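You operate a simulated robot arm through the tools that you are given. There is no shell and no other tool.

You are at the controls of a simulated two-armed robot. One attempt, no reset.

JOB
Rinse tub W702 under the tap, rack it and shut the tap.
Fine: it stands on the wire rack; the outlet stays open; the other tubs stay dry where they are; touch nothing else on this wall.
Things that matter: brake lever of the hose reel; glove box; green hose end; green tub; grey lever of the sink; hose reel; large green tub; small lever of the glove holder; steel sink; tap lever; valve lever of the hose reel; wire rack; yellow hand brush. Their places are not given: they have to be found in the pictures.

It is judged by the outcome, as a careful person would: the job done as asked, and still so three seconds after it is handed in. It fails if anything else is knocked over, pushed out of place, dropped, spilled or broken.

ROBOT AND FRAMES
Two 7-joint arms with fingered hands on one trunk that stands fixed in place. Base frame: the origin is at the foot of the trunk, x ahead of it, y to its left, z up; the work surface is at about z = 90. Readings come in cm, rad, newtons and seconds.
The left shoulder is at [5.9, 17.4, 106.5], the right one opposite. With the tool pointing down near the work surface each hand reaches from about 28 to 74 cm from the base axis, measured 20 degrees to its own side. Payload 3.8 kg a hand.
The tool frame of a hand sits at the grasp point between the pads (the TCP): z along the fingers, y along the line on which they close. The tips reach 2.6 cm beyond it. The gripper opens to 13.2 cm; its body begins 7.3 cm behind the TCP. The gripper is a hand of 3 fingers: y runs from the thumb to the fingers, the wrist lies at [0, 0, -22.4] in the tool frame, and closing takes about 1.5 s.
Orientation is told as [roll, pitch, yaw] about the base's x, y, z axes, in that order, counted from this pose: with the fingers straight down and closing along the base's y, the tool's x points along the base's -x, its y along +y and its z along -z.

CONTROLS
- The arms move only by the tool step_arm. It takes "left_targets", "right_targets" or both (then of equal length, played together; a hand with none holds still); each is a list of rows, each an object (a shift or turn left out is 0, a gripper value left out holds the last) with "linear": the shift along the base's x, y, z in cm, a list of three; "rot": the turn, a rotation vector about the base's x, y, z in rad, a list of three. In form: [{"linear": [dx, dy, dz], "rot": [wx, wy, wz]}, ...]. A call has 1 to 20 rows; each row is the pose to reach, as a shift and turn from the pose commanded when the call began. "left_fingers" and "right_fingers" are, for a hand that has rows, the closure, from 0 (fully open) to 1 (shut), set as the call begins (left out, the last holds). Rows are played at 5 a second. More than 5 cm and 0.15 rad between two rows, or a gripper value outside its range, and nothing of the call is played. A pose out of reach is approached as far as the arm can. The call stops where the force on the tool passes 40 N (or 10 N more than at its start, if that is more) or the arm is blocked; 0.2 s more then pass. The fingers move at their own pace (about 10.8 cm/s each) and stop on an object; they squeeze with about 23 N. The grip force told is the motor's: it shows also when the fingers shut on nothing. Time passes only in rows, and 0.2 s behind the last, so rows that repeat a pose let the fingers close. It gives the time, the measured TCP pose, the force on the tool (base axes), the opening and the grip force at its end, in the units of the frame above (readings bear some noise), with the torque about the TCP (base axes, N m) and any sound that the robot's microphone picked up.
- Cameras (640 x 400 px; columns grow to the right, rows downward): "scene" is now at [18.46, -4.39, 98.98]; the picture's right is [-0.49, -0.87, 0.00], its down [-0.01, 0.01, -1.00] and it looks along [0.87, -0.49, -0.01] (base axes); focal length 214 px, centre (320, 200). "left" rides on the left gripper at [-6.2, 0.3, -9.2] in its tool frame; the picture's right is [-0.05, -1.00, 0.00], its down [0.83, -0.04, -0.56] and it looks along [0.55, -0.03, 0.83] (tool axes); focal length 230 px, centre (320, 200). "right" rides on the right gripper at [6.2, 0.3, -9.2] in its tool frame; the picture's right is [-0.05, 1.00, 0.00], its down [-0.83, -0.04, -0.56] and it looks along [-0.55, -0.03, 0.83] (tool axes); focal length 230 px, centre (320, 200).
- get_image(camera): a new picture of that camera. It takes no simulated time.
- raise_lower(by): moves the trunk up (or, below 0, down) by that many cm; the arms and the scene camera ride with it, the base frame stays. It gives what a move gives, with no picture.
- curl_fingers(finger1, finger2, thumb_bend, hand): sets how far each is bent, from 0 (flat) to 100 (curled in); at 30 the hand is open as for a grip, at 70 the pads meet at the TCP. One left out holds its place. A second passes; each finger stops where it meets its share of the squeeze, and holds until it gets a number again. A gripper value or a shape takes the hand back. It gives what a move gives, with no picture; readings hold the bend of each and the force on the fingers (four entries, about 0 where the hand has none), thumb and palm.
- hand_shape(shape, hand): the hand has 3 fingers and takes this shape, open, in about a second: jaw (thumb against the fingers, like two jaws); tri (thumb and two fingers); tip (a fingertip pinch); poke (one finger out to press); point (the index stretched); flat (the hand flat); cup (the hand cupped); fist (a fist). The gripper value then closes the fingers along that shape, each until it touches; the sizes above hold for jaw. It gives what a move gives, with no picture.
- head_to(pan, tilt): turns the head with the scene camera to pan (to the left, within 1.047 rad either way) and tilt (down, from -0.506 to 1.204), counted from straight ahead of the robot (the tilt from the chest, where the trunk bows). It gives what a move gives.
- measure_at(camera, pixels): for up to 12 pixels [column, row] of the newest picture of that camera ("zoom" is the newest enlarged one), the place [x, y, z] in the base frame of the surface seen there, good to about 0.3 cm, but the place of the scene camera against the robot may be out by one fixed shift of up to 2.5 cm in any direction. It takes no simulated time.
- zoom(camera, box): a new picture of the part [left, top, right, bottom] of that camera's present view, enlarged. It takes no simulated time.
- finish_job(): hands the job in; it is judged then, once.

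Leave the grippers open and the arms clear of the work at the hand-in unless told otherwise.

The tools are called after "Request:" as a command line: name --argument value ..., lists and objects as JSON in quotes. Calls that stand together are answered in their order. step_arm: Moves the arms, as the interface text tells. Its arguments: {"type":"object","properties":{"left_targets":{"type":"array"},"left_fingers":{"type":"number"},"right_targets":{"type":"array"},"right_fingers":{"type":"number"}},"required":[]} The other tools are called the same way: raise_lower (by) moves the trunk up or down; hand_shape (shape, hand) gives the hand a shape; curl_fingers (finger1, finger2, thumb_bend, hand) moves the fingers one by one; head_to (pan, tilt) turns the head that bears the scene camera; get_image (camera) takes a picture; measure_at (camera, pixels) gives the place of the surface under pixels of a picture; zoom (camera, box) takes an enlarged picture of a part of a camera's view; finish_job () hands the job in.

At the start:

```text
time_s: 0.0
left_tool_pos: [37.13, -2.92, 120.26]
left_tool_rot: [-0.001, -0.001, 0.001]
left_ft_force: [0.6, -0.3, 0.4]
left_wrist_torque: [0.01, 0.0, 0.0]
left_width: 13.18
left_gripper_force: 0.1
left_shape: jaw
left_bend: [30.0, 30.0, 30.0]
left_finger forces: [0.1, 0.1, 0.0, 0.0, 0.1, 0.1]
right_tool_pos: [31.3, -30.99, 120.71]
right_tool_rot: [-0.001, 0.0, 0.002]
right_ft_force: [-1.0, -0.7, -0.9]
right_wrist_torque: [-0.02, -0.02, 0.02]
right_width: 13.18
right_gripper_force: 0.1
right_shape: jaw
right_bend: [30.0, 30.0, 30.0]
right_finger forces: [0.0, 0.0, 0.0, 0.0, 0.1, 0.1]
trunk travel left (down, up): [-37.5, 10.7]
head pan, tilt (commanded): [-0.515, 0.012]
```

scene: 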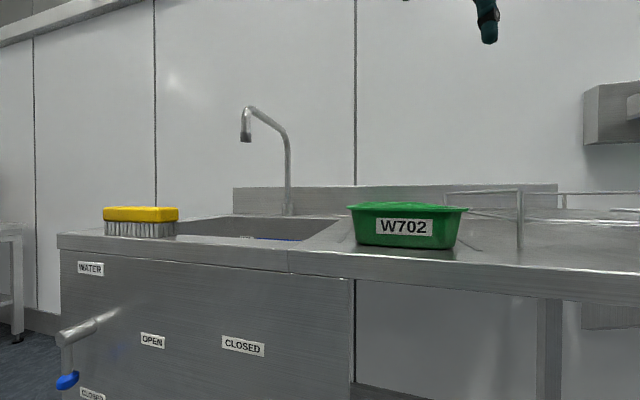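
right: 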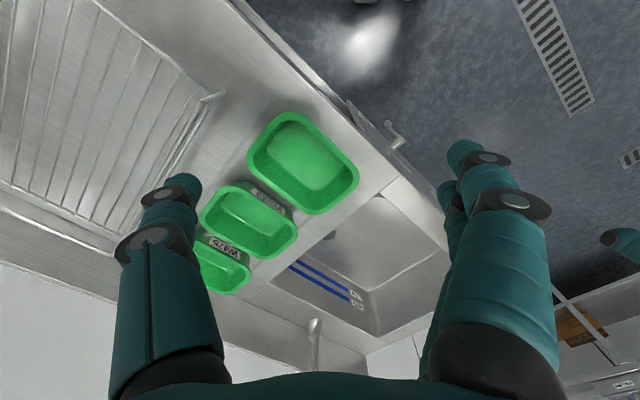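
left: 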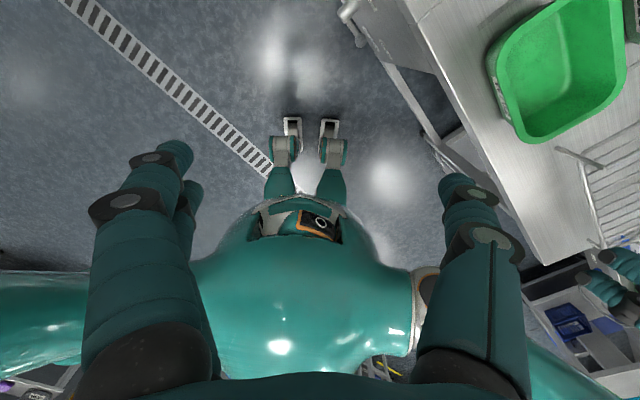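

I see the sink with its spout, the W702 tub in front (about px 405,227), a yellow brush at the left, and a lever on the sink's front at lower left (px 75,350) with labels "OPEN", "CLOSED" and "WATER". I'll look closer at the labels and turn the head before moving anything.

Request:
zoom --camera "scene" --box '[40, 240, 300, 400]'

Request:
zoom --camera "scene" --box '[220, 90, 560, 280]'

Request:
zoom --camera "right" --box '[180, 90, 480, 380]'

```text
2.46 times, centred on (170, 320) of scene
```

zoom: 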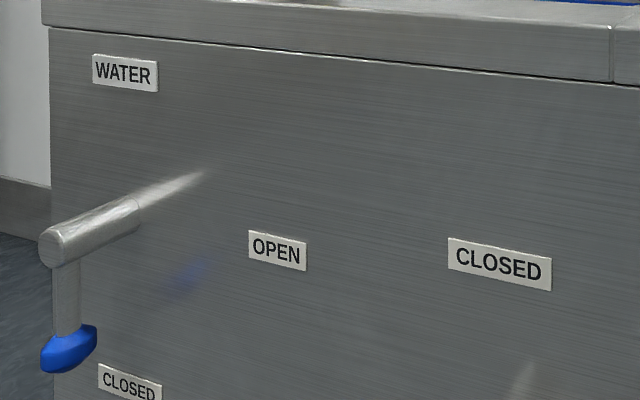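

```text
1.88 times, centred on (390, 185) of scene
```

zoom: 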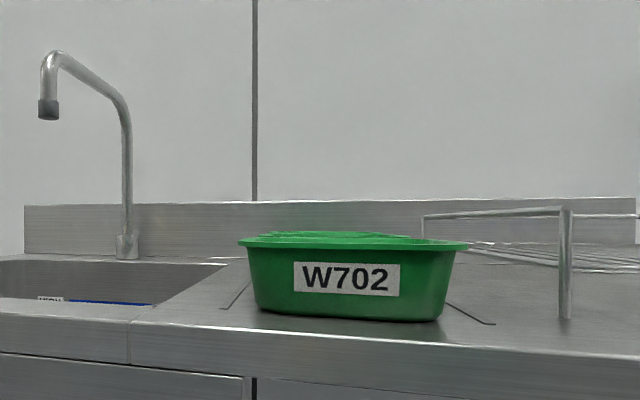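

```text
1.38 times, centred on (330, 235) of right
```

zoom: 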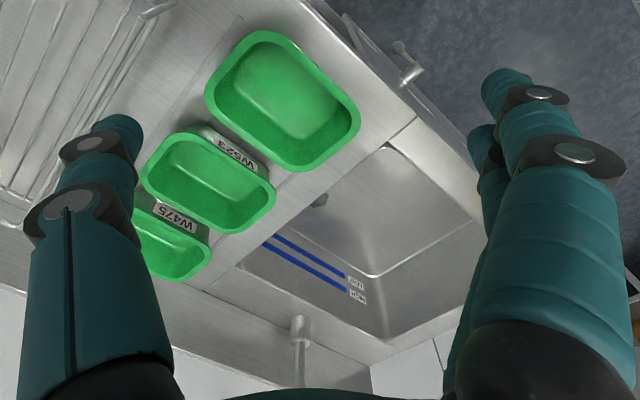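

Three green tubs stand in a row: W702 in front, W523 and W475 behind it. There are two sets of OPEN/CLOSED labels, one per lever. I'll tilt the head down to see the front of the sink and its levers.

Request:
head_to --pan -0.515 --tilt 0.6

Request:
get_image --camera "scene"

```text
time_s: 1.0
left_tool_pos: [37.16, -3.04, 120.16]
left_tool_rot: [-0.001, 0.001, 0.003]
left_ft_force: [-0.5, 0.4, -0.4]
left_wrist_torque: [-0.03, 0.01, 0.0]
left_width: 13.19
left_gripper_force: 0.0
left_shape: jaw
left_bend: [30.0, 30.0, 30.0]
left_finger forces: [0.1, 0.1, 0.0, 0.0, 0.0, 0.0]
right_tool_pos: [31.3, -30.7, 120.66]
right_tool_rot: [-0.001, -0.001, -0.001]
right_ft_force: [-0.7, -0.8, 0.1]
right_wrist_torque: [-0.01, 0.0, 0.01]
right_width: 13.18
right_gripper_force: 0.1
right_shape: jaw
right_bend: [30.0, 30.0, 30.0]
right_finger forces: [0.0, 0.0, 0.0, 0.1, 0.0, 0.0]
trunk travel left (down, up): [-37.5, 10.7]
head pan, tilt (commanded): [-0.515, 0.6]
```

```text
taken
```

scene: 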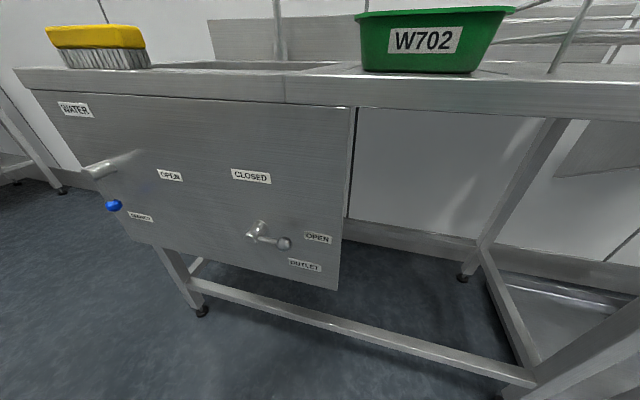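

The panel has two levers: the blue one near (105,190) under WATER, and the grey one near (268,237) by OUTLET. I'll zoom in to read their states.

Request:
zoom --camera "scene" --box '[50, 90, 210, 240]'

Request:
zoom --camera "scene" --box '[200, 150, 360, 290]'

Request:
measure_at --camera "scene" --pixels '[[76, 110], [170, 175], [140, 217], [100, 170], [114, 205], [251, 176], [317, 238], [306, 265], [262, 236], [284, 243], [345, 150], [60, 120]]'

```text
2.67 times, centred on (130, 165) of scene
```

zoom: 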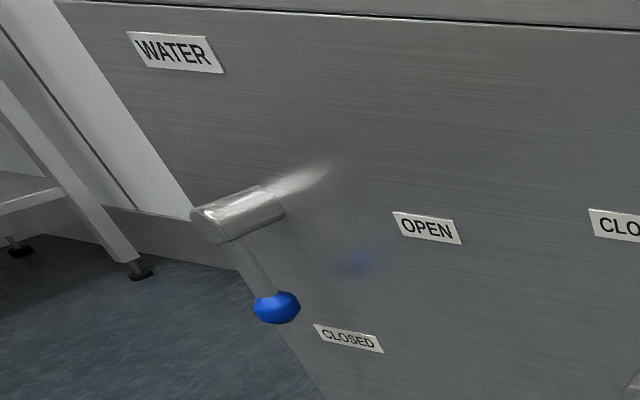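

```text
2.86 times, centred on (280, 220) of scene
```

zoom: 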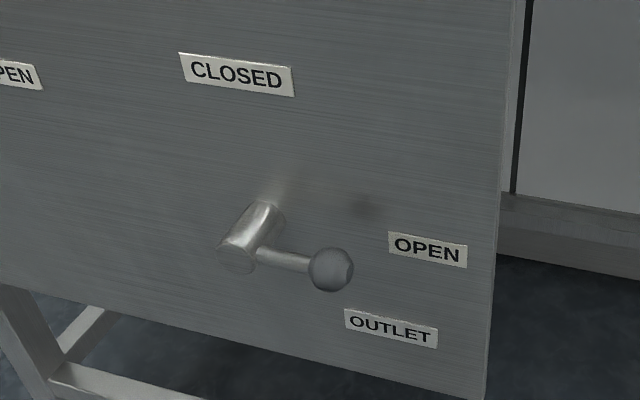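

```text
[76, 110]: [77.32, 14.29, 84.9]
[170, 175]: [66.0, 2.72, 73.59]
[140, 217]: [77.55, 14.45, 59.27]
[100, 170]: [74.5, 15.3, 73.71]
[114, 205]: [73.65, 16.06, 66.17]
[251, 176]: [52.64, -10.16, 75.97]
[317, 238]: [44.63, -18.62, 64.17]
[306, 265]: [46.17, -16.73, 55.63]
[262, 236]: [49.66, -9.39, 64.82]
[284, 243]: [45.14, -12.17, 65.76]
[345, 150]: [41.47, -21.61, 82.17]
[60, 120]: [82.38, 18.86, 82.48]
```

The blue WATER lever hangs down, toward CLOSED, so the water is shut. OPEN lies to its right. The grey OUTLET lever points right to OPEN, and I must leave it alone. The panel runs at 45° to the base. Next I'll look at the rack, the tubs and the wall by panning the head.

Request:
head_to --pan -1.04 --tilt 0.3

Request:
get_image --camera "scene"

```text
time_s: 1.9
left_tool_pos: [37.12, -2.97, 120.22]
left_tool_rot: [-0.002, 0.0, 0.002]
left_ft_force: [0.4, -0.3, -0.9]
left_wrist_torque: [0.0, 0.02, -0.02]
left_width: 13.21
left_gripper_force: 0.0
left_shape: jaw
left_bend: [30.0, 30.0, 30.0]
left_finger forces: [0.0, 0.0, 0.0, 0.1, 0.0, 0.1]
right_tool_pos: [31.41, -30.87, 120.76]
right_tool_rot: [0.0, 0.0, -0.002]
right_ft_force: [-0.5, -0.7, 0.3]
right_wrist_torque: [0.0, 0.01, -0.05]
right_width: 13.2
right_gripper_force: 0.1
right_shape: jaw
right_bend: [30.0, 30.0, 30.0]
right_finger forces: [0.1, 0.0, 0.0, 0.0, 0.0, 0.0]
trunk travel left (down, up): [-37.5, 10.7]
head pan, tilt (commanded): [-1.04, 0.3]
```

```text
taken
```

scene: 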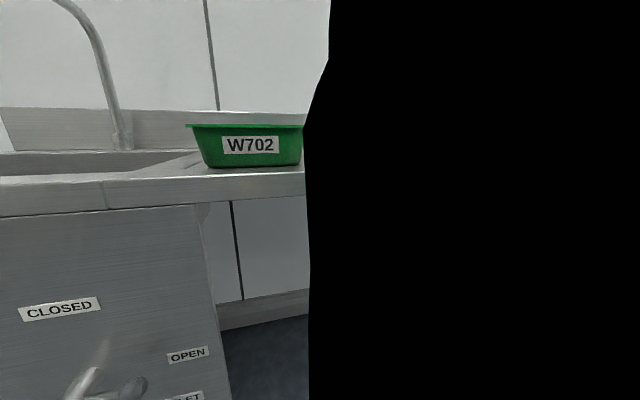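

The right upper arm blocks the view to the right. I'll raise the trunk by 10 cm (arms are clear above the bench) to see over the bench, with the head back at -0.6.

Request:
raise_lower --by 10.5

Request:
head_to --pan -0.6 --tilt 0.3

Request:
get_image --camera "scene"

Request:
get_image --camera "right"

Request:
get_image --camera "left"

```text
time_s: 3.3
left_tool_pos: [37.2, -2.99, 130.63]
left_tool_rot: [-0.001, 0.005, 0.002]
left_ft_force: [0.2, -0.1, 0.1]
left_wrist_torque: [0.01, 0.03, -0.01]
left_width: 13.17
left_gripper_force: 0.0
left_shape: jaw
left_bend: [30.0, 30.0, 30.0]
left_finger forces: [0.1, 0.0, 0.0, 0.0, 0.1, 0.0]
right_tool_pos: [31.46, -30.78, 131.15]
right_tool_rot: [0.0, 0.0, 0.0]
right_ft_force: [0.9, -0.6, -0.7]
right_wrist_torque: [-0.02, 0.01, 0.02]
right_width: 13.17
right_gripper_force: 0.0
right_shape: jaw
right_bend: [30.0, 30.0, 30.0]
right_finger forces: [0.1, 0.1, 0.0, 0.1, 0.0, 0.0]
trunk travel left (down, up): [-48.0, 0.2]
head pan, tilt (commanded): [-1.04, 0.3]
```

```text
time_s: 4.2
left_tool_pos: [37.09, -3.0, 130.82]
left_tool_rot: [-0.002, 0.001, 0.002]
left_ft_force: [0.1, -0.4, 0.5]
left_wrist_torque: [-0.02, 0.01, 0.0]
left_width: 13.19
left_gripper_force: 0.2
left_shape: jaw
left_bend: [30.0, 30.0, 30.0]
left_finger forces: [0.1, 0.1, 0.0, 0.1, 0.0, 0.1]
right_tool_pos: [31.22, -30.78, 131.24]
right_tool_rot: [0.0, -0.002, 0.0]
right_ft_force: [1.0, 0.1, 0.3]
right_wrist_torque: [0.02, 0.01, 0.02]
right_width: 13.21
right_gripper_force: 0.0
right_shape: jaw
right_bend: [30.0, 30.0, 30.0]
right_finger forces: [0.1, 0.0, 0.0, 0.0, 0.1, 0.0]
trunk travel left (down, up): [-48.0, 0.2]
head pan, tilt (commanded): [-0.6, 0.3]
```

```text
taken
```

scene: 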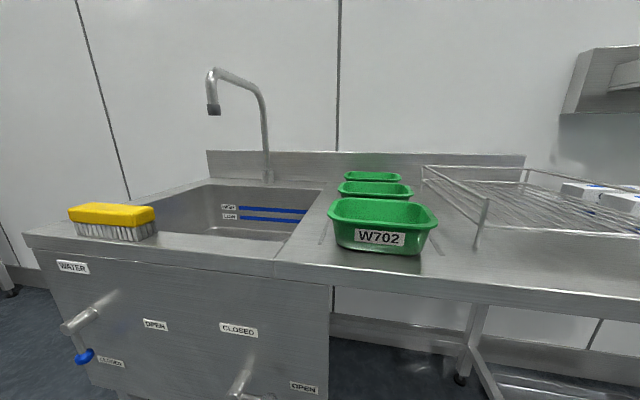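

```text
taken
```

right: 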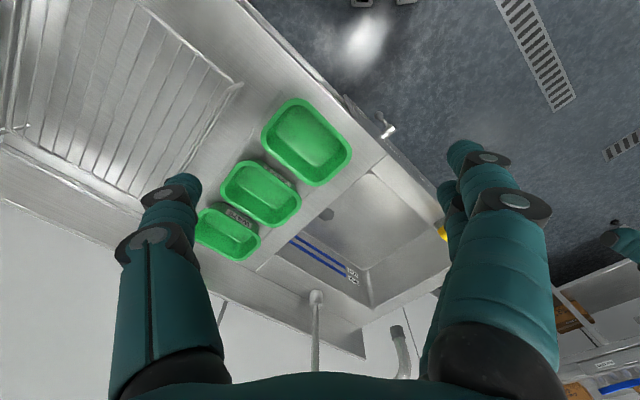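

```text
taken
```

left: 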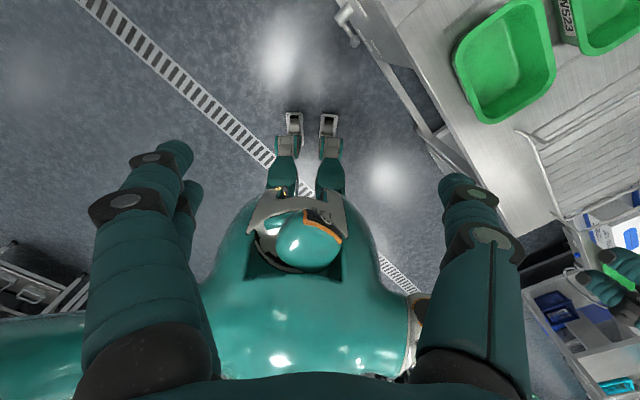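

Now I see everything: sink, spout (px 213,108), three tubs, and the wire rack at right with white items behind it. I'll zoom into the rack and measure key points with both the scene and right-hand cameras so I can find the scene camera's shift.

Request:
zoom --camera "scene" --box '[320, 130, 640, 330]'

Request:
zoom --camera "right" --box '[180, 80, 400, 280]'

Request:
measure_at --camera "right" --pixels '[[298, 99], [264, 140], [318, 185], [350, 155], [307, 145], [223, 185], [268, 226], [261, 193], [239, 86], [168, 185], [316, 295], [390, 158]]'

Request:
measure_at --camera "scene" --pixels '[[380, 238], [330, 205], [434, 210], [345, 199], [420, 202], [375, 190], [371, 178], [214, 110], [267, 178], [484, 205], [424, 170], [333, 286]]'

```text
2.00 times, centred on (480, 230) of scene
```

zoom: 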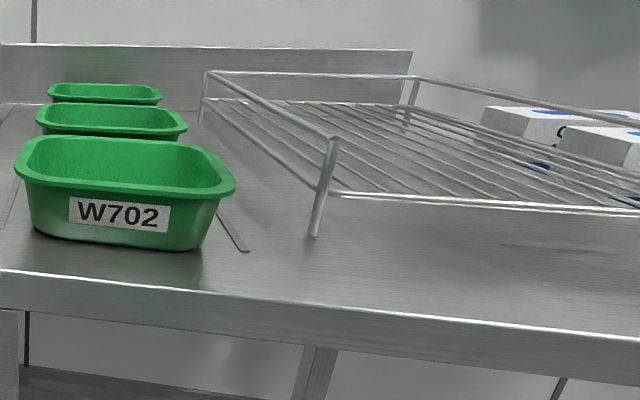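

```text
2.00 times, centred on (290, 180) of right
```

zoom: 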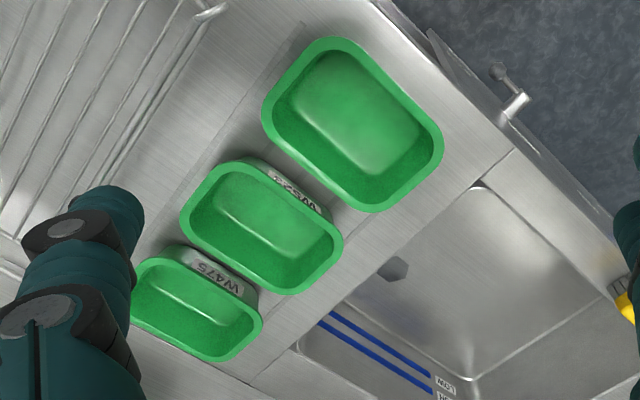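

```text
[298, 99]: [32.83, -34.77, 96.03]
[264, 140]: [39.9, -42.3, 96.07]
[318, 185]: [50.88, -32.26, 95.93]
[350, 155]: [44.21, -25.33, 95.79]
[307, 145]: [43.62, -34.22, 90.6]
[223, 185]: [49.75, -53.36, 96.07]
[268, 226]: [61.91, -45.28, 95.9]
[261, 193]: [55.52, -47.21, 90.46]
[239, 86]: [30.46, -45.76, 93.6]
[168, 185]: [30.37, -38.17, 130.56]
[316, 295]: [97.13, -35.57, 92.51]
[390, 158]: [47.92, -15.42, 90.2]
```

```text
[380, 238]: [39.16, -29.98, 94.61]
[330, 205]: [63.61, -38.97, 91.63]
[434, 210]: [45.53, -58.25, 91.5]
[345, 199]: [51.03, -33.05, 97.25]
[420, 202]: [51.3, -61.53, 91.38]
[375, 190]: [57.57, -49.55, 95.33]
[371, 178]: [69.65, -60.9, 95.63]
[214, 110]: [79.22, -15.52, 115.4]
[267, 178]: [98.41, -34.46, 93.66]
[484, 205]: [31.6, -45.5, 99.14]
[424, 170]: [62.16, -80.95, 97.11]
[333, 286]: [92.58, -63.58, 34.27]
```

I'll zoom the scene camera on the tubs, the sink and the spout, and measure precise points there.

Request:
zoom --camera "scene" --box '[180, 50, 360, 270]'

Request:
zoom --camera "scene" --box '[310, 160, 450, 270]'

```text
1.82 times, centred on (270, 160) of scene
```

zoom: 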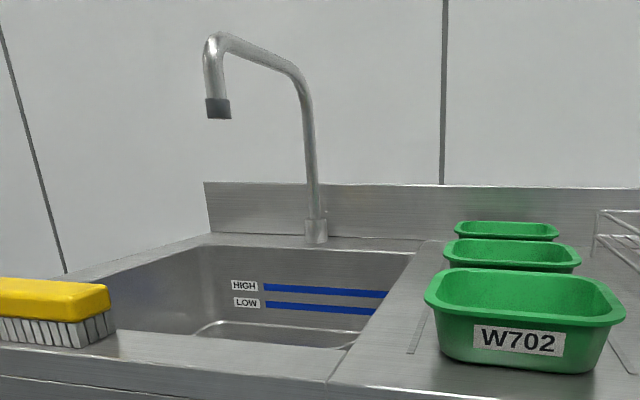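

```text
3.64 times, centred on (380, 215) of scene
```

zoom: 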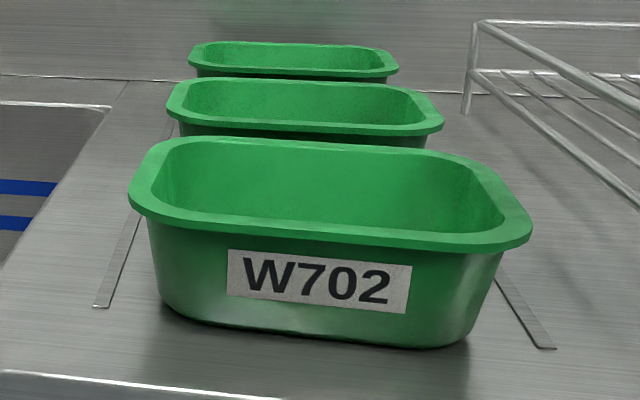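

Now I measure points on the W702 rim, base and guide strips in this enlarged picture.

Request:
measure_at --camera "zoom" --pixels '[[200, 215], [350, 235], [500, 240], [136, 195], [150, 145], [450, 160], [525, 225], [315, 270], [315, 335], [260, 70], [310, 115], [540, 345]]'

Request:
measure_at --camera "right" --pixels '[[307, 100], [283, 115], [290, 168], [340, 170], [335, 125], [264, 162], [220, 205], [296, 200], [300, 110], [330, 140], [369, 173], [386, 155]]'

```text
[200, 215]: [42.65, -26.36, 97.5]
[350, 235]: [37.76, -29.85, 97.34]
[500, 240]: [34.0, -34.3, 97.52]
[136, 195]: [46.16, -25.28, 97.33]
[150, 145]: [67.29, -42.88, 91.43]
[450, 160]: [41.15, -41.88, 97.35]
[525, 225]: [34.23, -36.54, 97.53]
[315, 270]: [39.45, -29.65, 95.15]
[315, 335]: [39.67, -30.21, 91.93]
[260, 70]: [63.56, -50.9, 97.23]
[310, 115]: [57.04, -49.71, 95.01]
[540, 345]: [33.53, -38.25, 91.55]
```

```text
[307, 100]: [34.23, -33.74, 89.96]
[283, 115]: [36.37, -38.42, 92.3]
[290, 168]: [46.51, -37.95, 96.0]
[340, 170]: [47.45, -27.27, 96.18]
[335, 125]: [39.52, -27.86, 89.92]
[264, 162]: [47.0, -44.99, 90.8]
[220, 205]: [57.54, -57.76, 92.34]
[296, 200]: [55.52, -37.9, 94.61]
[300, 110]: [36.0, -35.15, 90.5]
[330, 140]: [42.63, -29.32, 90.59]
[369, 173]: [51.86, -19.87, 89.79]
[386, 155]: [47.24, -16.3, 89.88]
```

I'll take a zoom of W702 with the right-hand camera and measure its rim outline accurately (that camera carries no unknown shift).

Request:
zoom --camera "right" --box '[250, 85, 370, 195]'

```text
3.64 times, centred on (310, 140) of right
```

zoom: 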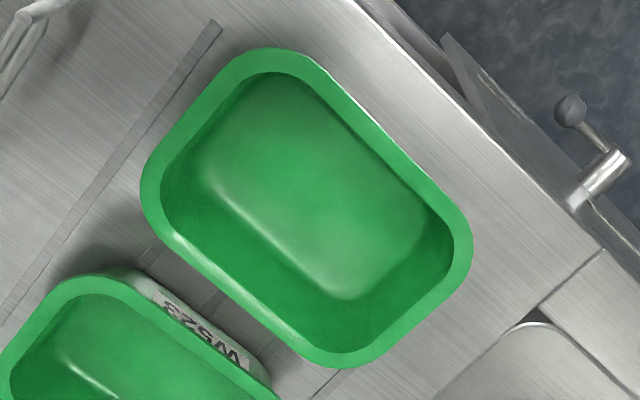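

Measuring the rim outline of W702 here: front rim mid (375,130), back rim mid (225,297), the two short sides (193,110) and (415,310), inner floor (310,180) and bench edge.

Request:
measure_at --camera "zoom" --pixels '[[340, 90], [385, 133], [430, 175], [330, 92], [422, 178], [190, 262], [240, 305], [193, 115], [412, 318], [310, 180], [470, 130], [430, 80]]'

Request:
measure_at --camera "zoom" --pixels '[[380, 135], [371, 140], [355, 150], [600, 255], [570, 110], [600, 175], [530, 325], [215, 25], [340, 365], [265, 50], [145, 195], [470, 245]]'

```text
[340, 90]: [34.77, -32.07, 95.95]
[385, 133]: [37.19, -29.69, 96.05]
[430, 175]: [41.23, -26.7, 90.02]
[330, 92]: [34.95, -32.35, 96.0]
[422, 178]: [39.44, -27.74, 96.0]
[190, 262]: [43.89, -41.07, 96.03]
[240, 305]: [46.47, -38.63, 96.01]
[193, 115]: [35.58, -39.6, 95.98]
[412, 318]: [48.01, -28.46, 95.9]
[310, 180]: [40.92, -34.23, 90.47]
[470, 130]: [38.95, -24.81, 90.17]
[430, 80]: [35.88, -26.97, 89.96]
```

```text
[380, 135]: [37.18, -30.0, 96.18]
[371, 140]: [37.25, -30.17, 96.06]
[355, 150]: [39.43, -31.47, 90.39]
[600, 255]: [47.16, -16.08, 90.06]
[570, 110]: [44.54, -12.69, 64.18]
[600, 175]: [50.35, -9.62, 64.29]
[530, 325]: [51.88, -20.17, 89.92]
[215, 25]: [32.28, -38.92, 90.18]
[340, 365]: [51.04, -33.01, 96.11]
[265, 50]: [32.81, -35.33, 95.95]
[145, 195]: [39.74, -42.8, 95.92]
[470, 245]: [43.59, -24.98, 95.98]
```

W702's rim is about 17 × 13.3 cm at z≈96 on the bench at z≈90, with the rim's front edge along the line x−y≈66.6. The scene camera reads about 1.35 cm too high and slightly off in x and y. I'll move the right hand over toward the rack, well above everything, to look at it from above.

Request:
step_arm --right_targets '[{"linear": [-1.5, -4.5, 0]}, {"linear": [-3, -9, 0]}, {"linear": [-4.5, -13.5, 0]}, {"linear": [-6, -18, 0]}, {"linear": [-7.5, -22, 0]}]'

Request:
get_image --camera "right"

Request:
get_image --camera "scene"

```text
time_s: 5.4
left_tool_pos: [37.03, -2.99, 130.76]
left_tool_rot: [-0.003, 0.0, 0.001]
left_ft_force: [0.0, 0.1, -0.2]
left_wrist_torque: [-0.01, -0.01, 0.03]
left_width: 13.2
left_gripper_force: 0.1
left_shape: jaw
left_bend: [30.0, 30.0, 30.0]
left_finger forces: [0.0, 0.0, 0.0, 0.0, 0.0, 0.1]
right_tool_pos: [23.62, -52.91, 131.11]
right_tool_rot: [0.0, 0.0, -0.001]
right_ft_force: [-0.2, -0.3, 0.3]
right_wrist_torque: [0.0, -0.04, 0.0]
right_width: 13.16
right_gripper_force: 0.0
right_shape: jaw
right_bend: [30.0, 30.0, 30.0]
right_finger forces: [0.1, 0.0, 0.0, 0.1, 0.0, 0.0]
trunk travel left (down, up): [-48.0, 0.2]
head pan, tilt (commanded): [-0.6, 0.3]
```

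```text
taken
```

right: 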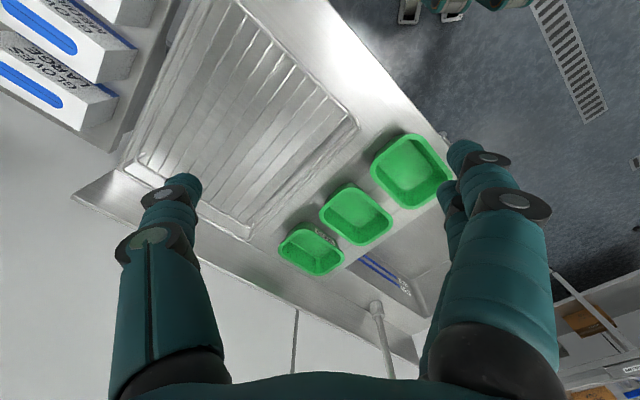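

```text
taken
```

scene: 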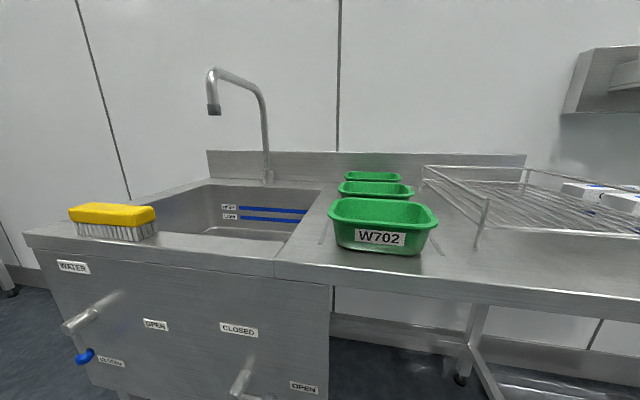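

I can see the rack from above, and the glove boxes beyond it at the upper left. I'll zoom in and measure the rack's wires, rails and posts.

Request:
zoom --camera "right" --box '[110, 0, 370, 245]'

```text
1.63 times, centred on (240, 122) of right
```

zoom: 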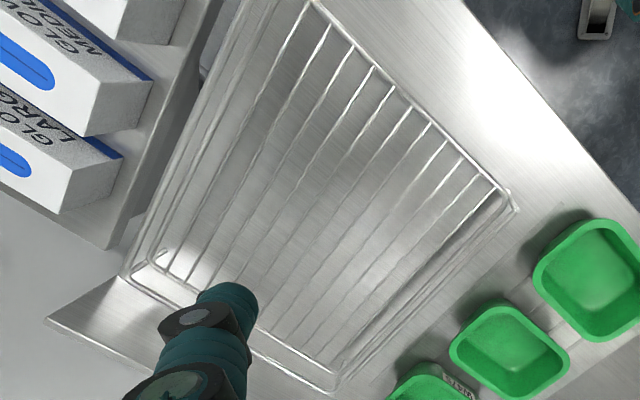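

Request:
measure_at --camera "zoom" --pixels '[[513, 208], [500, 190], [487, 180], [437, 122], [315, 5], [330, 20], [335, 388], [330, 375], [295, 360], [125, 275], [155, 255], [440, 220]]'

Request:
measure_at --camera "zoom" --pixels '[[320, 300], [380, 170], [400, 260], [345, 200], [300, 200], [257, 160], [375, 70], [420, 115], [460, 155], [400, 145], [100, 130], [60, 210]]'

```text
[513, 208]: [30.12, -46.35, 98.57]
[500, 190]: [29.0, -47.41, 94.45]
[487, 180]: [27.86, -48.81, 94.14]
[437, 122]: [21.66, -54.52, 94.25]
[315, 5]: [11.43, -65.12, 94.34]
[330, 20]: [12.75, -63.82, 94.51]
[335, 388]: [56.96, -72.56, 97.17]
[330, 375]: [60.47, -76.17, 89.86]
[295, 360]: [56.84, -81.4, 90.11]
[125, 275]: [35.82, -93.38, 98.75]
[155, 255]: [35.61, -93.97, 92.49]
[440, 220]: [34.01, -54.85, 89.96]
```

```text
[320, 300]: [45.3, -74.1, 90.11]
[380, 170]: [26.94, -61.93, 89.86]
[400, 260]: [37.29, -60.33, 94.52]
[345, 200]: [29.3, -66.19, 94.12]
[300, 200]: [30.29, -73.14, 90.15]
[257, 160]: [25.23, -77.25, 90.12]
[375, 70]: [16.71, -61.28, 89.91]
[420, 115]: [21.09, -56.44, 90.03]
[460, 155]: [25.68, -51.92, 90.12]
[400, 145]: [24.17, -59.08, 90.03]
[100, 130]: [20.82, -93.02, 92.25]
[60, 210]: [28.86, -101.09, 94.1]
```

The rack's wires lie at z≈94.3. It spans s from −41 to −11 and depth from 54 to 91.5 in bench axes, with side and rear rails up to z≈98.6 and an open front. Its centre is near (27,−64).

Next I'll bring the left hand in front of the water panel, pointing at it and slightly downward, staying well in front of the bench.

Request:
step_arm --left_targets '[{"linear": [1.92, 2.08, -3.23], "rot": [-0.0427, -0.1031, -0.0556]}, {"linear": [3.83, 4.17, -6.47], "rot": [-0.0854, -0.2062, -0.1113]}, {"linear": [5.75, 6.25, -9.7], "rot": [-0.1281, -0.3093, -0.1669]}, {"linear": [7.67, 8.33, -12.93], "rot": [-0.1708, -0.4123, -0.2226]}, {"linear": [9.58, 10.42, -16.17], "rot": [-0.2135, -0.5154, -0.2782]}, {"linear": [11.5, 12.5, -19.4], "rot": [-0.2562, -0.6185, -0.3339]}, {"linear": [13.42, 14.58, -22.63], "rot": [-0.2989, -0.7216, -0.3895]}, {"linear": [15.33, 16.67, -25.87], "rot": [-0.3416, -0.8247, -0.4451]}, {"linear": [17.25, 18.75, -29.1], "rot": [-0.3843, -0.9278, -0.5008]}, {"linear": [19.17, 20.83, -32.33], "rot": [-0.427, -1.0308, -0.5564]}, {"linear": [21.08, 22.92, -35.57], "rot": [-0.4697, -1.1339, -0.6121]}, {"linear": [23, 25, -38.8], "rot": [-0.5124, -1.237, -0.6677]}]'

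Request:
get_image --camera "left"

Request:
get_image --camera "scene"

```text
time_s: 8.0
left_tool_pos: [60.19, 21.82, 91.75]
left_tool_rot: [-0.06, -1.31, -0.721]
left_ft_force: [0.5, -0.3, 0.9]
left_wrist_torque: [0.01, 0.04, -0.04]
left_width: 13.19
left_gripper_force: 0.1
left_shape: jaw
left_bend: [30.0, 30.0, 30.0]
left_finger forces: [0.0, 0.0, 0.0, 0.0, 0.1, 0.0]
right_tool_pos: [23.73, -52.73, 131.08]
right_tool_rot: [0.0, -0.001, 0.0]
right_ft_force: [1.2, 0.2, -0.1]
right_wrist_torque: [-0.02, 0.02, -0.06]
right_width: 13.2
right_gripper_force: 0.1
right_shape: jaw
right_bend: [30.0, 30.0, 30.0]
right_finger forces: [0.0, 0.1, 0.0, 0.0, 0.1, 0.1]
trunk travel left (down, up): [-48.0, 0.2]
head pan, tilt (commanded): [-0.6, 0.3]
```

```text
taken
```

left: 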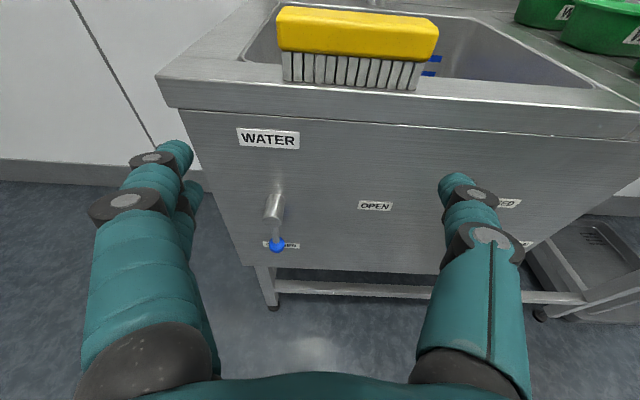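

```text
taken
```

scene: 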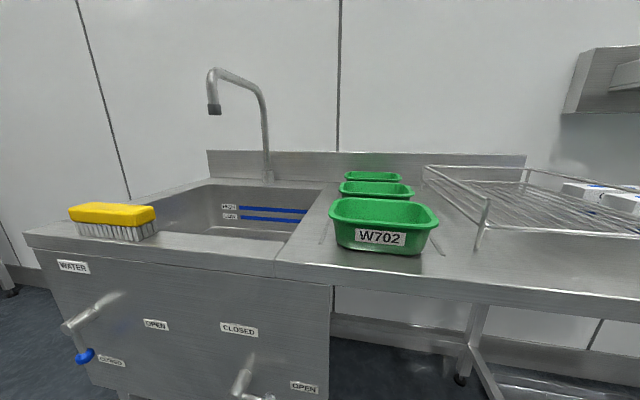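

The left camera has a clear view of the water lever (hub px 272,205, blue knob px 276,245). I'll zoom and measure the lever exactly.

Request:
zoom --camera "left" --box '[220, 170, 420, 270]'

Request:
measure_at --camera "left" --pixels '[[272, 214], [277, 199], [276, 244], [276, 230], [268, 139], [375, 205], [295, 245], [350, 250], [205, 95], [285, 80], [420, 88], [350, 20]]'

```text
3.20 times, centred on (320, 220) of left
```

zoom: 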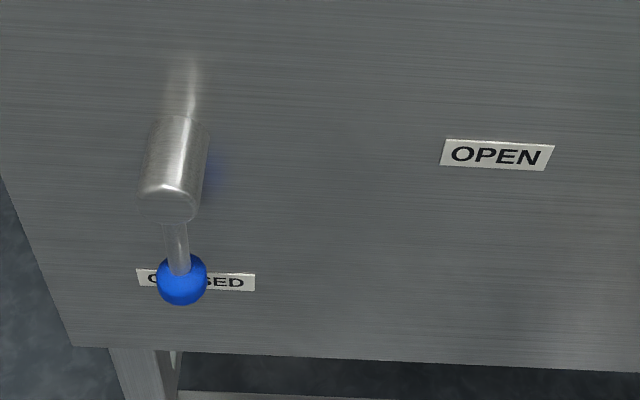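

```text
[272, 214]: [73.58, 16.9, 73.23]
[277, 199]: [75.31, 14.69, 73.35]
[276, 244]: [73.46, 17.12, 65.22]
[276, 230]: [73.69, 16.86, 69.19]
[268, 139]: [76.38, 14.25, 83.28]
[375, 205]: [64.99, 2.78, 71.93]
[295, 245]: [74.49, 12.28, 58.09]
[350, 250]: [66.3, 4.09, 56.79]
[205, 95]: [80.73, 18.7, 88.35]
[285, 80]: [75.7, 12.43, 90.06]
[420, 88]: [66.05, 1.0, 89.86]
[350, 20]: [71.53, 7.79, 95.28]
```

The lever is now located precisely. The hub axis is at about s=63.9, z=72. The knob centre is near (74.0, 16.8, 64.1), about 1.3 cm in radius and 8 cm from the axis. The panel is at depth 44.0 and the lever plane at 40.5. The OPEN label is at the same height as the hub, so a quarter turn to the right opens it.

I'll give the left hand the poke shape and see how the finger sits.

Request:
hand_shape --shape "poke" --hand "left"

Request:
get_image --camera "left"

```text
time_s: 8.9
left_tool_pos: [60.1, 21.61, 92.05]
left_tool_rot: [-0.056, -1.308, -0.73]
left_ft_force: [0.7, -0.3, -0.8]
left_wrist_torque: [-0.04, -0.01, 0.01]
left_width: 0.0
left_gripper_force: 0.0
left_shape: poke
left_bend: [100.0, 100.0, 45.0]
left_finger forces: [0.1, 0.0, 0.1, 0.0, 0.1, 0.0]
right_tool_pos: [23.81, -52.86, 131.09]
right_tool_rot: [-0.001, -0.001, 0.0]
right_ft_force: [0.4, -0.1, 0.3]
right_wrist_torque: [-0.03, 0.0, 0.03]
right_width: 13.2
right_gripper_force: 0.0
right_shape: jaw
right_bend: [30.0, 30.0, 30.0]
right_finger forces: [0.1, 0.0, 0.0, 0.0, 0.0, 0.0]
trunk travel left (down, up): [-48.0, 0.2]
head pan, tilt (commanded): [-0.6, 0.3]
```

```text
taken
```

left: 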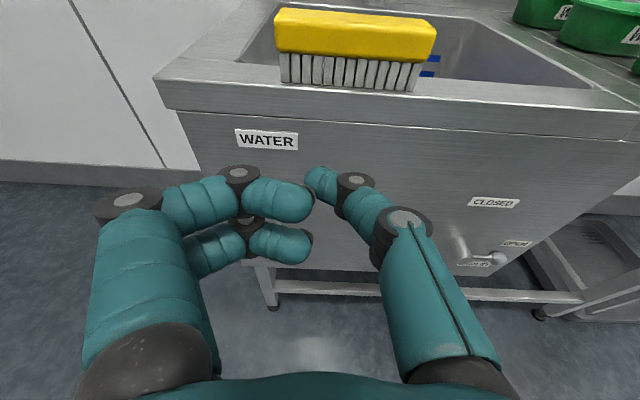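

In poke shape the thumb is the poking digit, set slantwise. I'll compare it with "point".

Request:
measure_at --camera "left" --pixels '[[315, 178], [322, 190], [300, 200], [295, 245], [355, 180], [400, 215]]'

Request:
hand_shape --shape "point" --hand "left"

Request:
get_image --camera "left"

```text
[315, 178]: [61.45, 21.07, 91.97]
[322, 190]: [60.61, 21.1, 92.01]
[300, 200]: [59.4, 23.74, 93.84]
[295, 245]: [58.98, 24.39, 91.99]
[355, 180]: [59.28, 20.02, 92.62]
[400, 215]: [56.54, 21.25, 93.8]
```

```text
time_s: 9.8
left_tool_pos: [60.11, 21.64, 92.04]
left_tool_rot: [-0.054, -1.308, -0.731]
left_ft_force: [0.1, 0.5, 0.5]
left_wrist_torque: [0.01, 0.03, 0.03]
left_width: 0.02
left_gripper_force: 0.1
left_shape: point
left_bend: [24.0, 100.0, 48.0]
left_finger forces: [0.0, 0.1, 0.0, 0.0, 0.1, 0.0]
right_tool_pos: [23.83, -52.92, 131.13]
right_tool_rot: [0.001, 0.001, 0.003]
right_ft_force: [-0.3, -0.3, -0.4]
right_wrist_torque: [-0.02, -0.04, 0.01]
right_width: 13.18
right_gripper_force: 0.0
right_shape: jaw
right_bend: [30.0, 30.0, 30.0]
right_finger forces: [0.0, 0.1, 0.0, 0.1, 0.0, 0.0]
trunk travel left (down, up): [-48.0, 0.2]
head pan, tilt (commanded): [-0.6, 0.3]
```

```text
taken
```

left: 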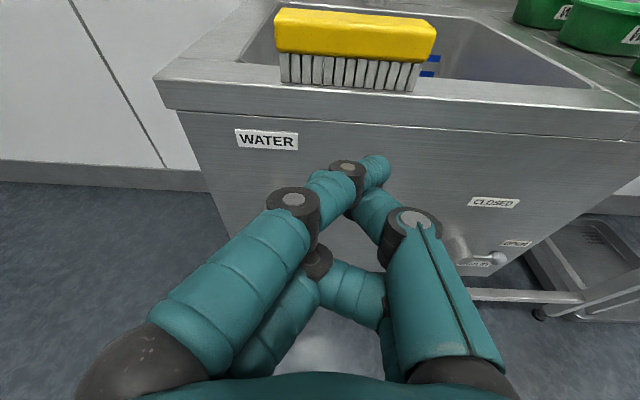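

The "point" finger lies across the hand's axis, which is awkward here. A jaw grip on the round knob, turned about the hub, will be the most controllable, so I'll go back to jaw. Then I'll lower the trunk by 22 cm. The left hand stays 13 cm in front of the panel, and the right fingertips end up at about z=106, above the rack rail at 98.6.

Request:
hand_shape --shape "jaw" --hand "left"

Request:
raise_lower --by -22

Request:
get_image --camera "left"

Request:
get_image --camera "scene"

```text
time_s: 10.7
left_tool_pos: [59.92, 21.55, 91.98]
left_tool_rot: [-0.054, -1.308, -0.729]
left_ft_force: [0.1, 0.2, -0.4]
left_wrist_torque: [-0.01, 0.0, 0.02]
left_width: 9.52
left_gripper_force: 0.0
left_shape: jaw
left_bend: [30.0, 78.0, 30.0]
left_finger forces: [0.0, 0.0, 0.1, 0.0, 0.0, 0.0]
right_tool_pos: [23.89, -52.84, 131.15]
right_tool_rot: [0.0, 0.0, 0.001]
right_ft_force: [0.7, -0.6, -0.6]
right_wrist_torque: [-0.01, -0.02, -0.02]
right_width: 13.2
right_gripper_force: 0.0
right_shape: jaw
right_bend: [30.0, 30.0, 30.0]
right_finger forces: [0.0, 0.0, 0.0, 0.0, 0.0, 0.1]
trunk travel left (down, up): [-48.0, 0.2]
head pan, tilt (commanded): [-0.6, 0.3]
```

```text
time_s: 13.0
left_tool_pos: [60.03, 21.94, 70.01]
left_tool_rot: [-0.005, -1.31, -0.781]
left_ft_force: [0.0, 0.2, 0.5]
left_wrist_torque: [-0.01, -0.01, 0.01]
left_width: 9.5
left_gripper_force: 0.1
left_shape: jaw
left_bend: [30.0, 76.0, 30.0]
left_finger forces: [0.0, 0.1, 0.0, 0.0, 0.0, 0.0]
right_tool_pos: [28.12, -52.77, 106.17]
right_tool_rot: [0.0, 0.161, 0.002]
right_ft_force: [-0.5, -0.9, 0.7]
right_wrist_torque: [0.02, 0.01, 0.0]
right_width: 13.21
right_gripper_force: 0.1
right_shape: jaw
right_bend: [30.0, 30.0, 30.0]
right_finger forces: [0.0, 0.0, 0.0, 0.0, 0.1, 0.1]
trunk travel left (down, up): [-26.0, 22.2]
head pan, tilt (commanded): [-0.6, 0.3]
```

```text
taken
```

left: 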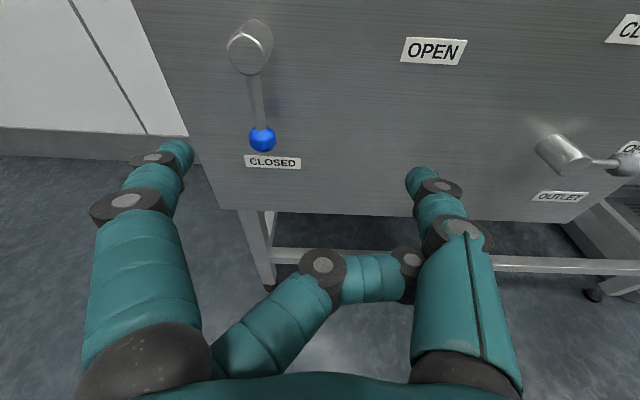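

```text
taken
```

scene: 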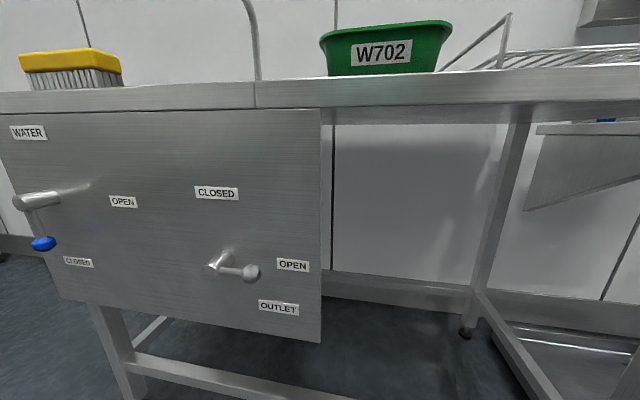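

Two things to note. The left hand's second finger is still bent at 76 and seems caught by the thumb. The right hand also shifted to (28.1, −52.8, 106.2) with a small pitch of 0.16 during the lowering. First I'll take a closer look at the left fingers.

Request:
zoom --camera "left" --box '[200, 140, 520, 390]'

Request:
get_image --camera "right"

```text
1.60 times, centred on (360, 265) of left
```

zoom: 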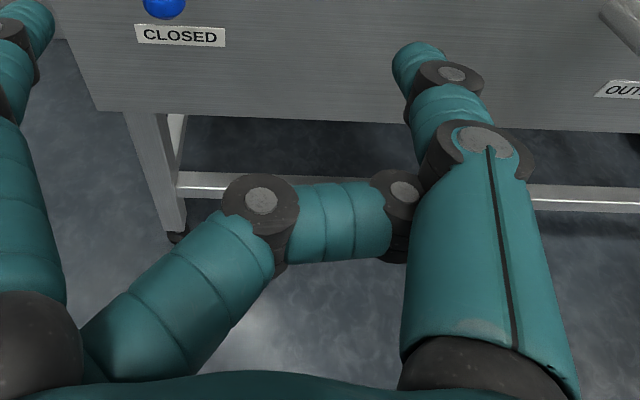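

```text
taken
```

right: 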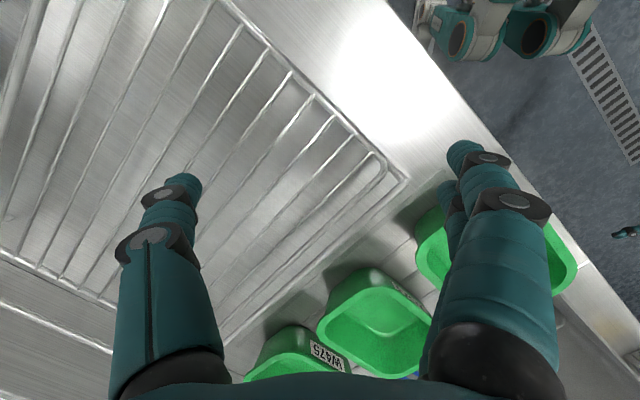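

Finger 2's tip is hooked behind the thumb. I'll curl it back in with the thumb flat first, then open it.

Request:
curl_fingers --hand "left" --finger1 30 --finger2 100 --thumb_bend 5

Request:
get_image --camera "left"

```text
time_s: 14.0
left_tool_pos: [60.11, 21.88, 69.83]
left_tool_rot: [-0.008, -1.31, -0.779]
left_ft_force: [-0.1, 0.9, -0.2]
left_wrist_torque: [-0.02, 0.02, 0.0]
left_width: 14.11
left_gripper_force: 0.0
left_shape: fingers
left_bend: [30.0, 79.0, 16.0]
left_finger forces: [0.0, 0.0, 0.0, 0.0, 0.0, 0.0]
right_tool_pos: [28.13, -52.88, 106.12]
right_tool_rot: [0.0, 0.162, 0.0]
right_ft_force: [0.3, 0.2, -0.1]
right_wrist_torque: [0.01, 0.03, -0.01]
right_width: 13.18
right_gripper_force: 0.0
right_shape: jaw
right_bend: [30.0, 30.0, 30.0]
right_finger forces: [0.0, 0.0, 0.1, 0.1, 0.0, 0.0]
trunk travel left (down, up): [-26.0, 22.2]
head pan, tilt (commanded): [-0.6, 0.3]
```

```text
taken
```

left: 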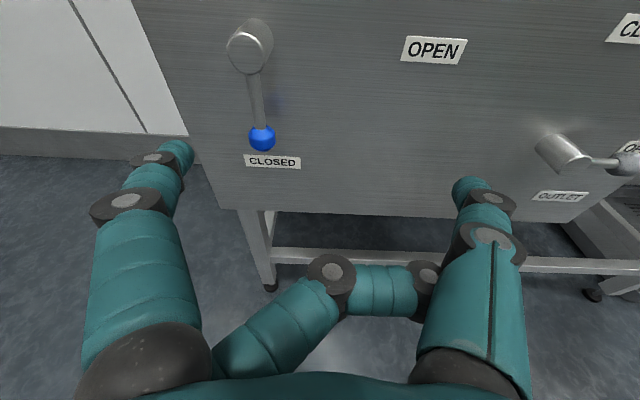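

Still jammed. I'll go back through the poke shape, where the fingers were folded free of the thumb, and then return to jaw.

Request:
hand_shape --shape "poke" --hand "left"

Request:
get_image --camera "left"

```text
time_s: 14.9
left_tool_pos: [60.16, 21.95, 69.85]
left_tool_rot: [-0.007, -1.308, -0.777]
left_ft_force: [-1.1, 0.6, 0.2]
left_wrist_torque: [-0.02, -0.02, 0.0]
left_width: 0.0
left_gripper_force: 0.0
left_shape: poke
left_bend: [100.0, 100.0, 43.0]
left_finger forces: [0.1, 0.1, 0.0, 0.1, 0.0, 0.0]
right_tool_pos: [28.14, -52.86, 106.15]
right_tool_rot: [0.001, 0.161, 0.001]
right_ft_force: [-0.2, 0.3, -0.4]
right_wrist_torque: [-0.01, 0.01, 0.0]
right_width: 13.2
right_gripper_force: 0.1
right_shape: jaw
right_bend: [30.0, 30.0, 30.0]
right_finger forces: [0.0, 0.0, 0.1, 0.1, 0.0, 0.0]
trunk travel left (down, up): [-26.0, 22.2]
head pan, tilt (commanded): [-0.6, 0.3]
```

```text
taken
```

left: 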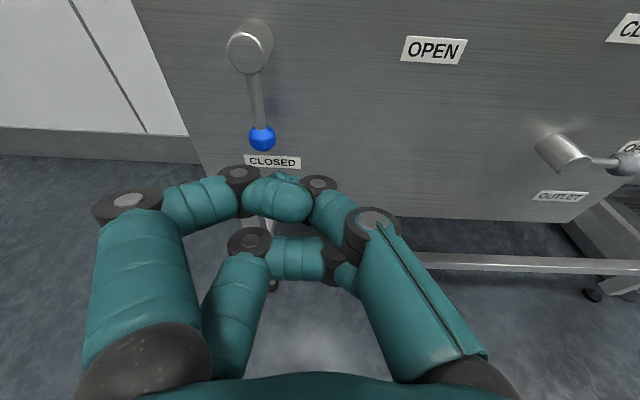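

Finger 2 still lies under the thumb. I'll open finger 1 and the thumb first, leaving finger 2.

Request:
curl_fingers --hand "left" --finger1 30 --thumb_bend 80

Request:
get_image --camera "left"

```text
time_s: 15.9
left_tool_pos: [60.14, 21.89, 69.9]
left_tool_rot: [-0.007, -1.309, -0.78]
left_ft_force: [-1.2, 0.3, 0.3]
left_wrist_torque: [-0.01, 0.0, -0.01]
left_width: 1.5
left_gripper_force: 0.0
left_shape: fingers
left_bend: [100.0, 100.0, 80.0]
left_finger forces: [0.0, 0.0, 0.1, 0.0, 0.1, 0.1]
right_tool_pos: [28.04, -52.84, 106.17]
right_tool_rot: [0.0, 0.162, -0.001]
right_ft_force: [-0.6, -0.2, 0.0]
right_wrist_torque: [-0.01, 0.0, 0.0]
right_width: 13.21
right_gripper_force: 0.1
right_shape: jaw
right_bend: [30.0, 30.0, 30.0]
right_finger forces: [0.0, 0.1, 0.0, 0.1, 0.0, 0.0]
trunk travel left (down, up): [-26.0, 22.2]
head pan, tilt (commanded): [-0.6, 0.3]
```

```text
taken
```

left: 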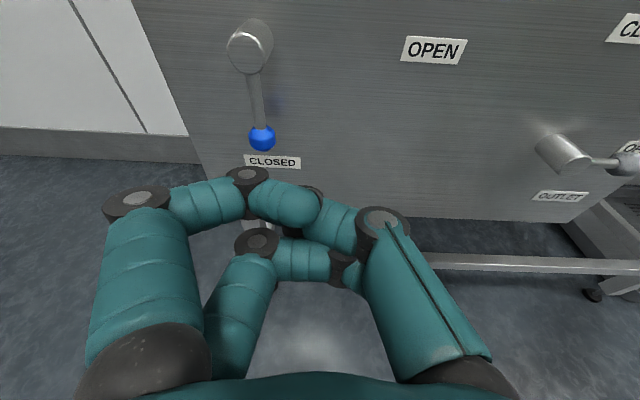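

Now I'll send the thumb out to 0 alone.

Request:
curl_fingers --hand "left" --finger1 100 --finger2 100 --thumb_bend 0

Request:
get_image --camera "left"

```text
time_s: 16.9
left_tool_pos: [60.13, 22.1, 69.93]
left_tool_rot: [-0.009, -1.311, -0.777]
left_ft_force: [1.0, -0.5, -0.7]
left_wrist_torque: [-0.01, -0.02, -0.04]
left_width: 6.14
left_gripper_force: 0.0
left_shape: fingers
left_bend: [100.0, 81.0, 16.0]
left_finger forces: [0.1, 0.0, 0.0, 0.0, 0.0, 0.0]
right_tool_pos: [28.15, -52.79, 106.18]
right_tool_rot: [-0.001, 0.162, 0.001]
right_ft_force: [0.2, 0.3, -1.0]
right_wrist_torque: [0.04, 0.03, 0.03]
right_width: 13.2
right_gripper_force: 0.0
right_shape: jaw
right_bend: [30.0, 30.0, 30.0]
right_finger forces: [0.0, 0.0, 0.0, 0.0, 0.1, 0.1]
trunk travel left (down, up): [-26.0, 22.2]
head pan, tilt (commanded): [-0.6, 0.3]
```

```text
taken
```

left: 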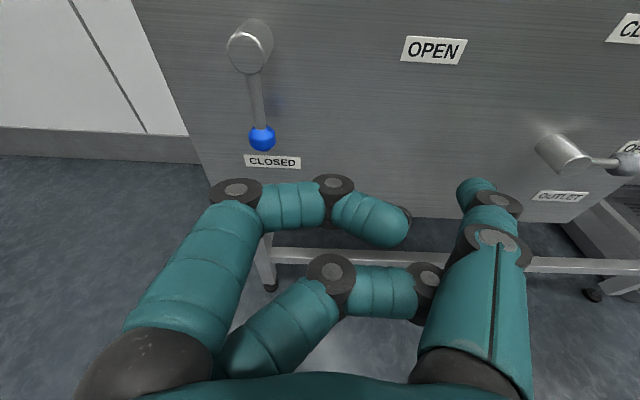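

Finger 2 is being dragged by the thumb. I'll look at the left hand from the scene camera to understand the tangle.

Request:
head_to --pan 0.5 --tilt 0.4

Request:
get_image --camera "scene"

```text
time_s: 18.3
left_tool_pos: [60.14, 21.98, 70.03]
left_tool_rot: [-0.008, -1.308, -0.78]
left_ft_force: [0.1, 0.2, -0.6]
left_wrist_torque: [0.01, -0.02, 0.01]
left_width: 6.13
left_gripper_force: 0.1
left_shape: fingers
left_bend: [100.0, 81.0, 16.0]
left_finger forces: [0.0, 0.1, 0.0, 0.0, 0.1, 0.1]
right_tool_pos: [28.2, -52.73, 106.19]
right_tool_rot: [0.001, 0.162, 0.0]
right_ft_force: [-0.4, 0.1, -0.6]
right_wrist_torque: [0.0, -0.04, -0.02]
right_width: 13.19
right_gripper_force: 0.1
right_shape: jaw
right_bend: [30.0, 30.0, 30.0]
right_finger forces: [0.0, 0.0, 0.0, 0.1, 0.0, 0.0]
trunk travel left (down, up): [-26.0, 22.2]
head pan, tilt (commanded): [0.499, 0.4]
```

```text
taken
```

scene: 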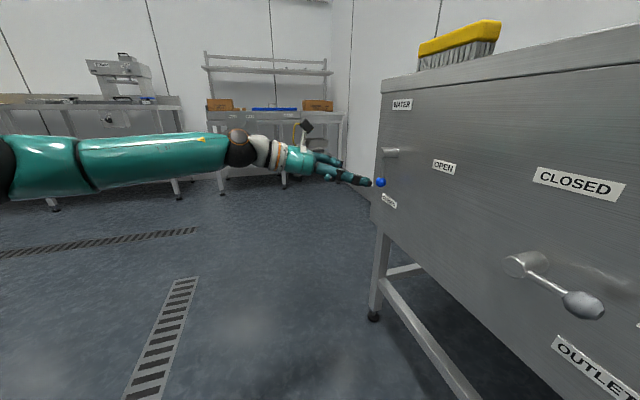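

Request:
zoom --camera "scene" --box '[260, 110, 400, 210]'

```text
4.00 times, centred on (330, 160) of scene
```

zoom: 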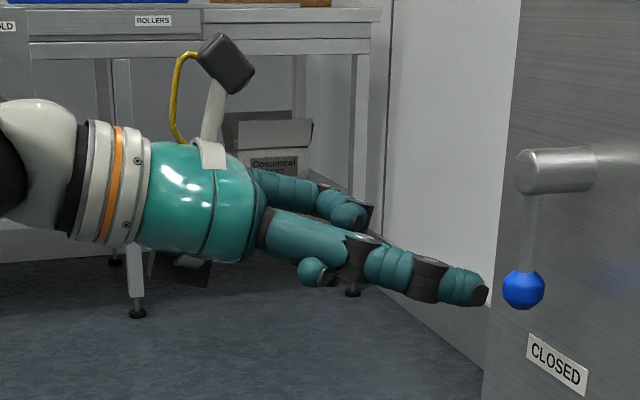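

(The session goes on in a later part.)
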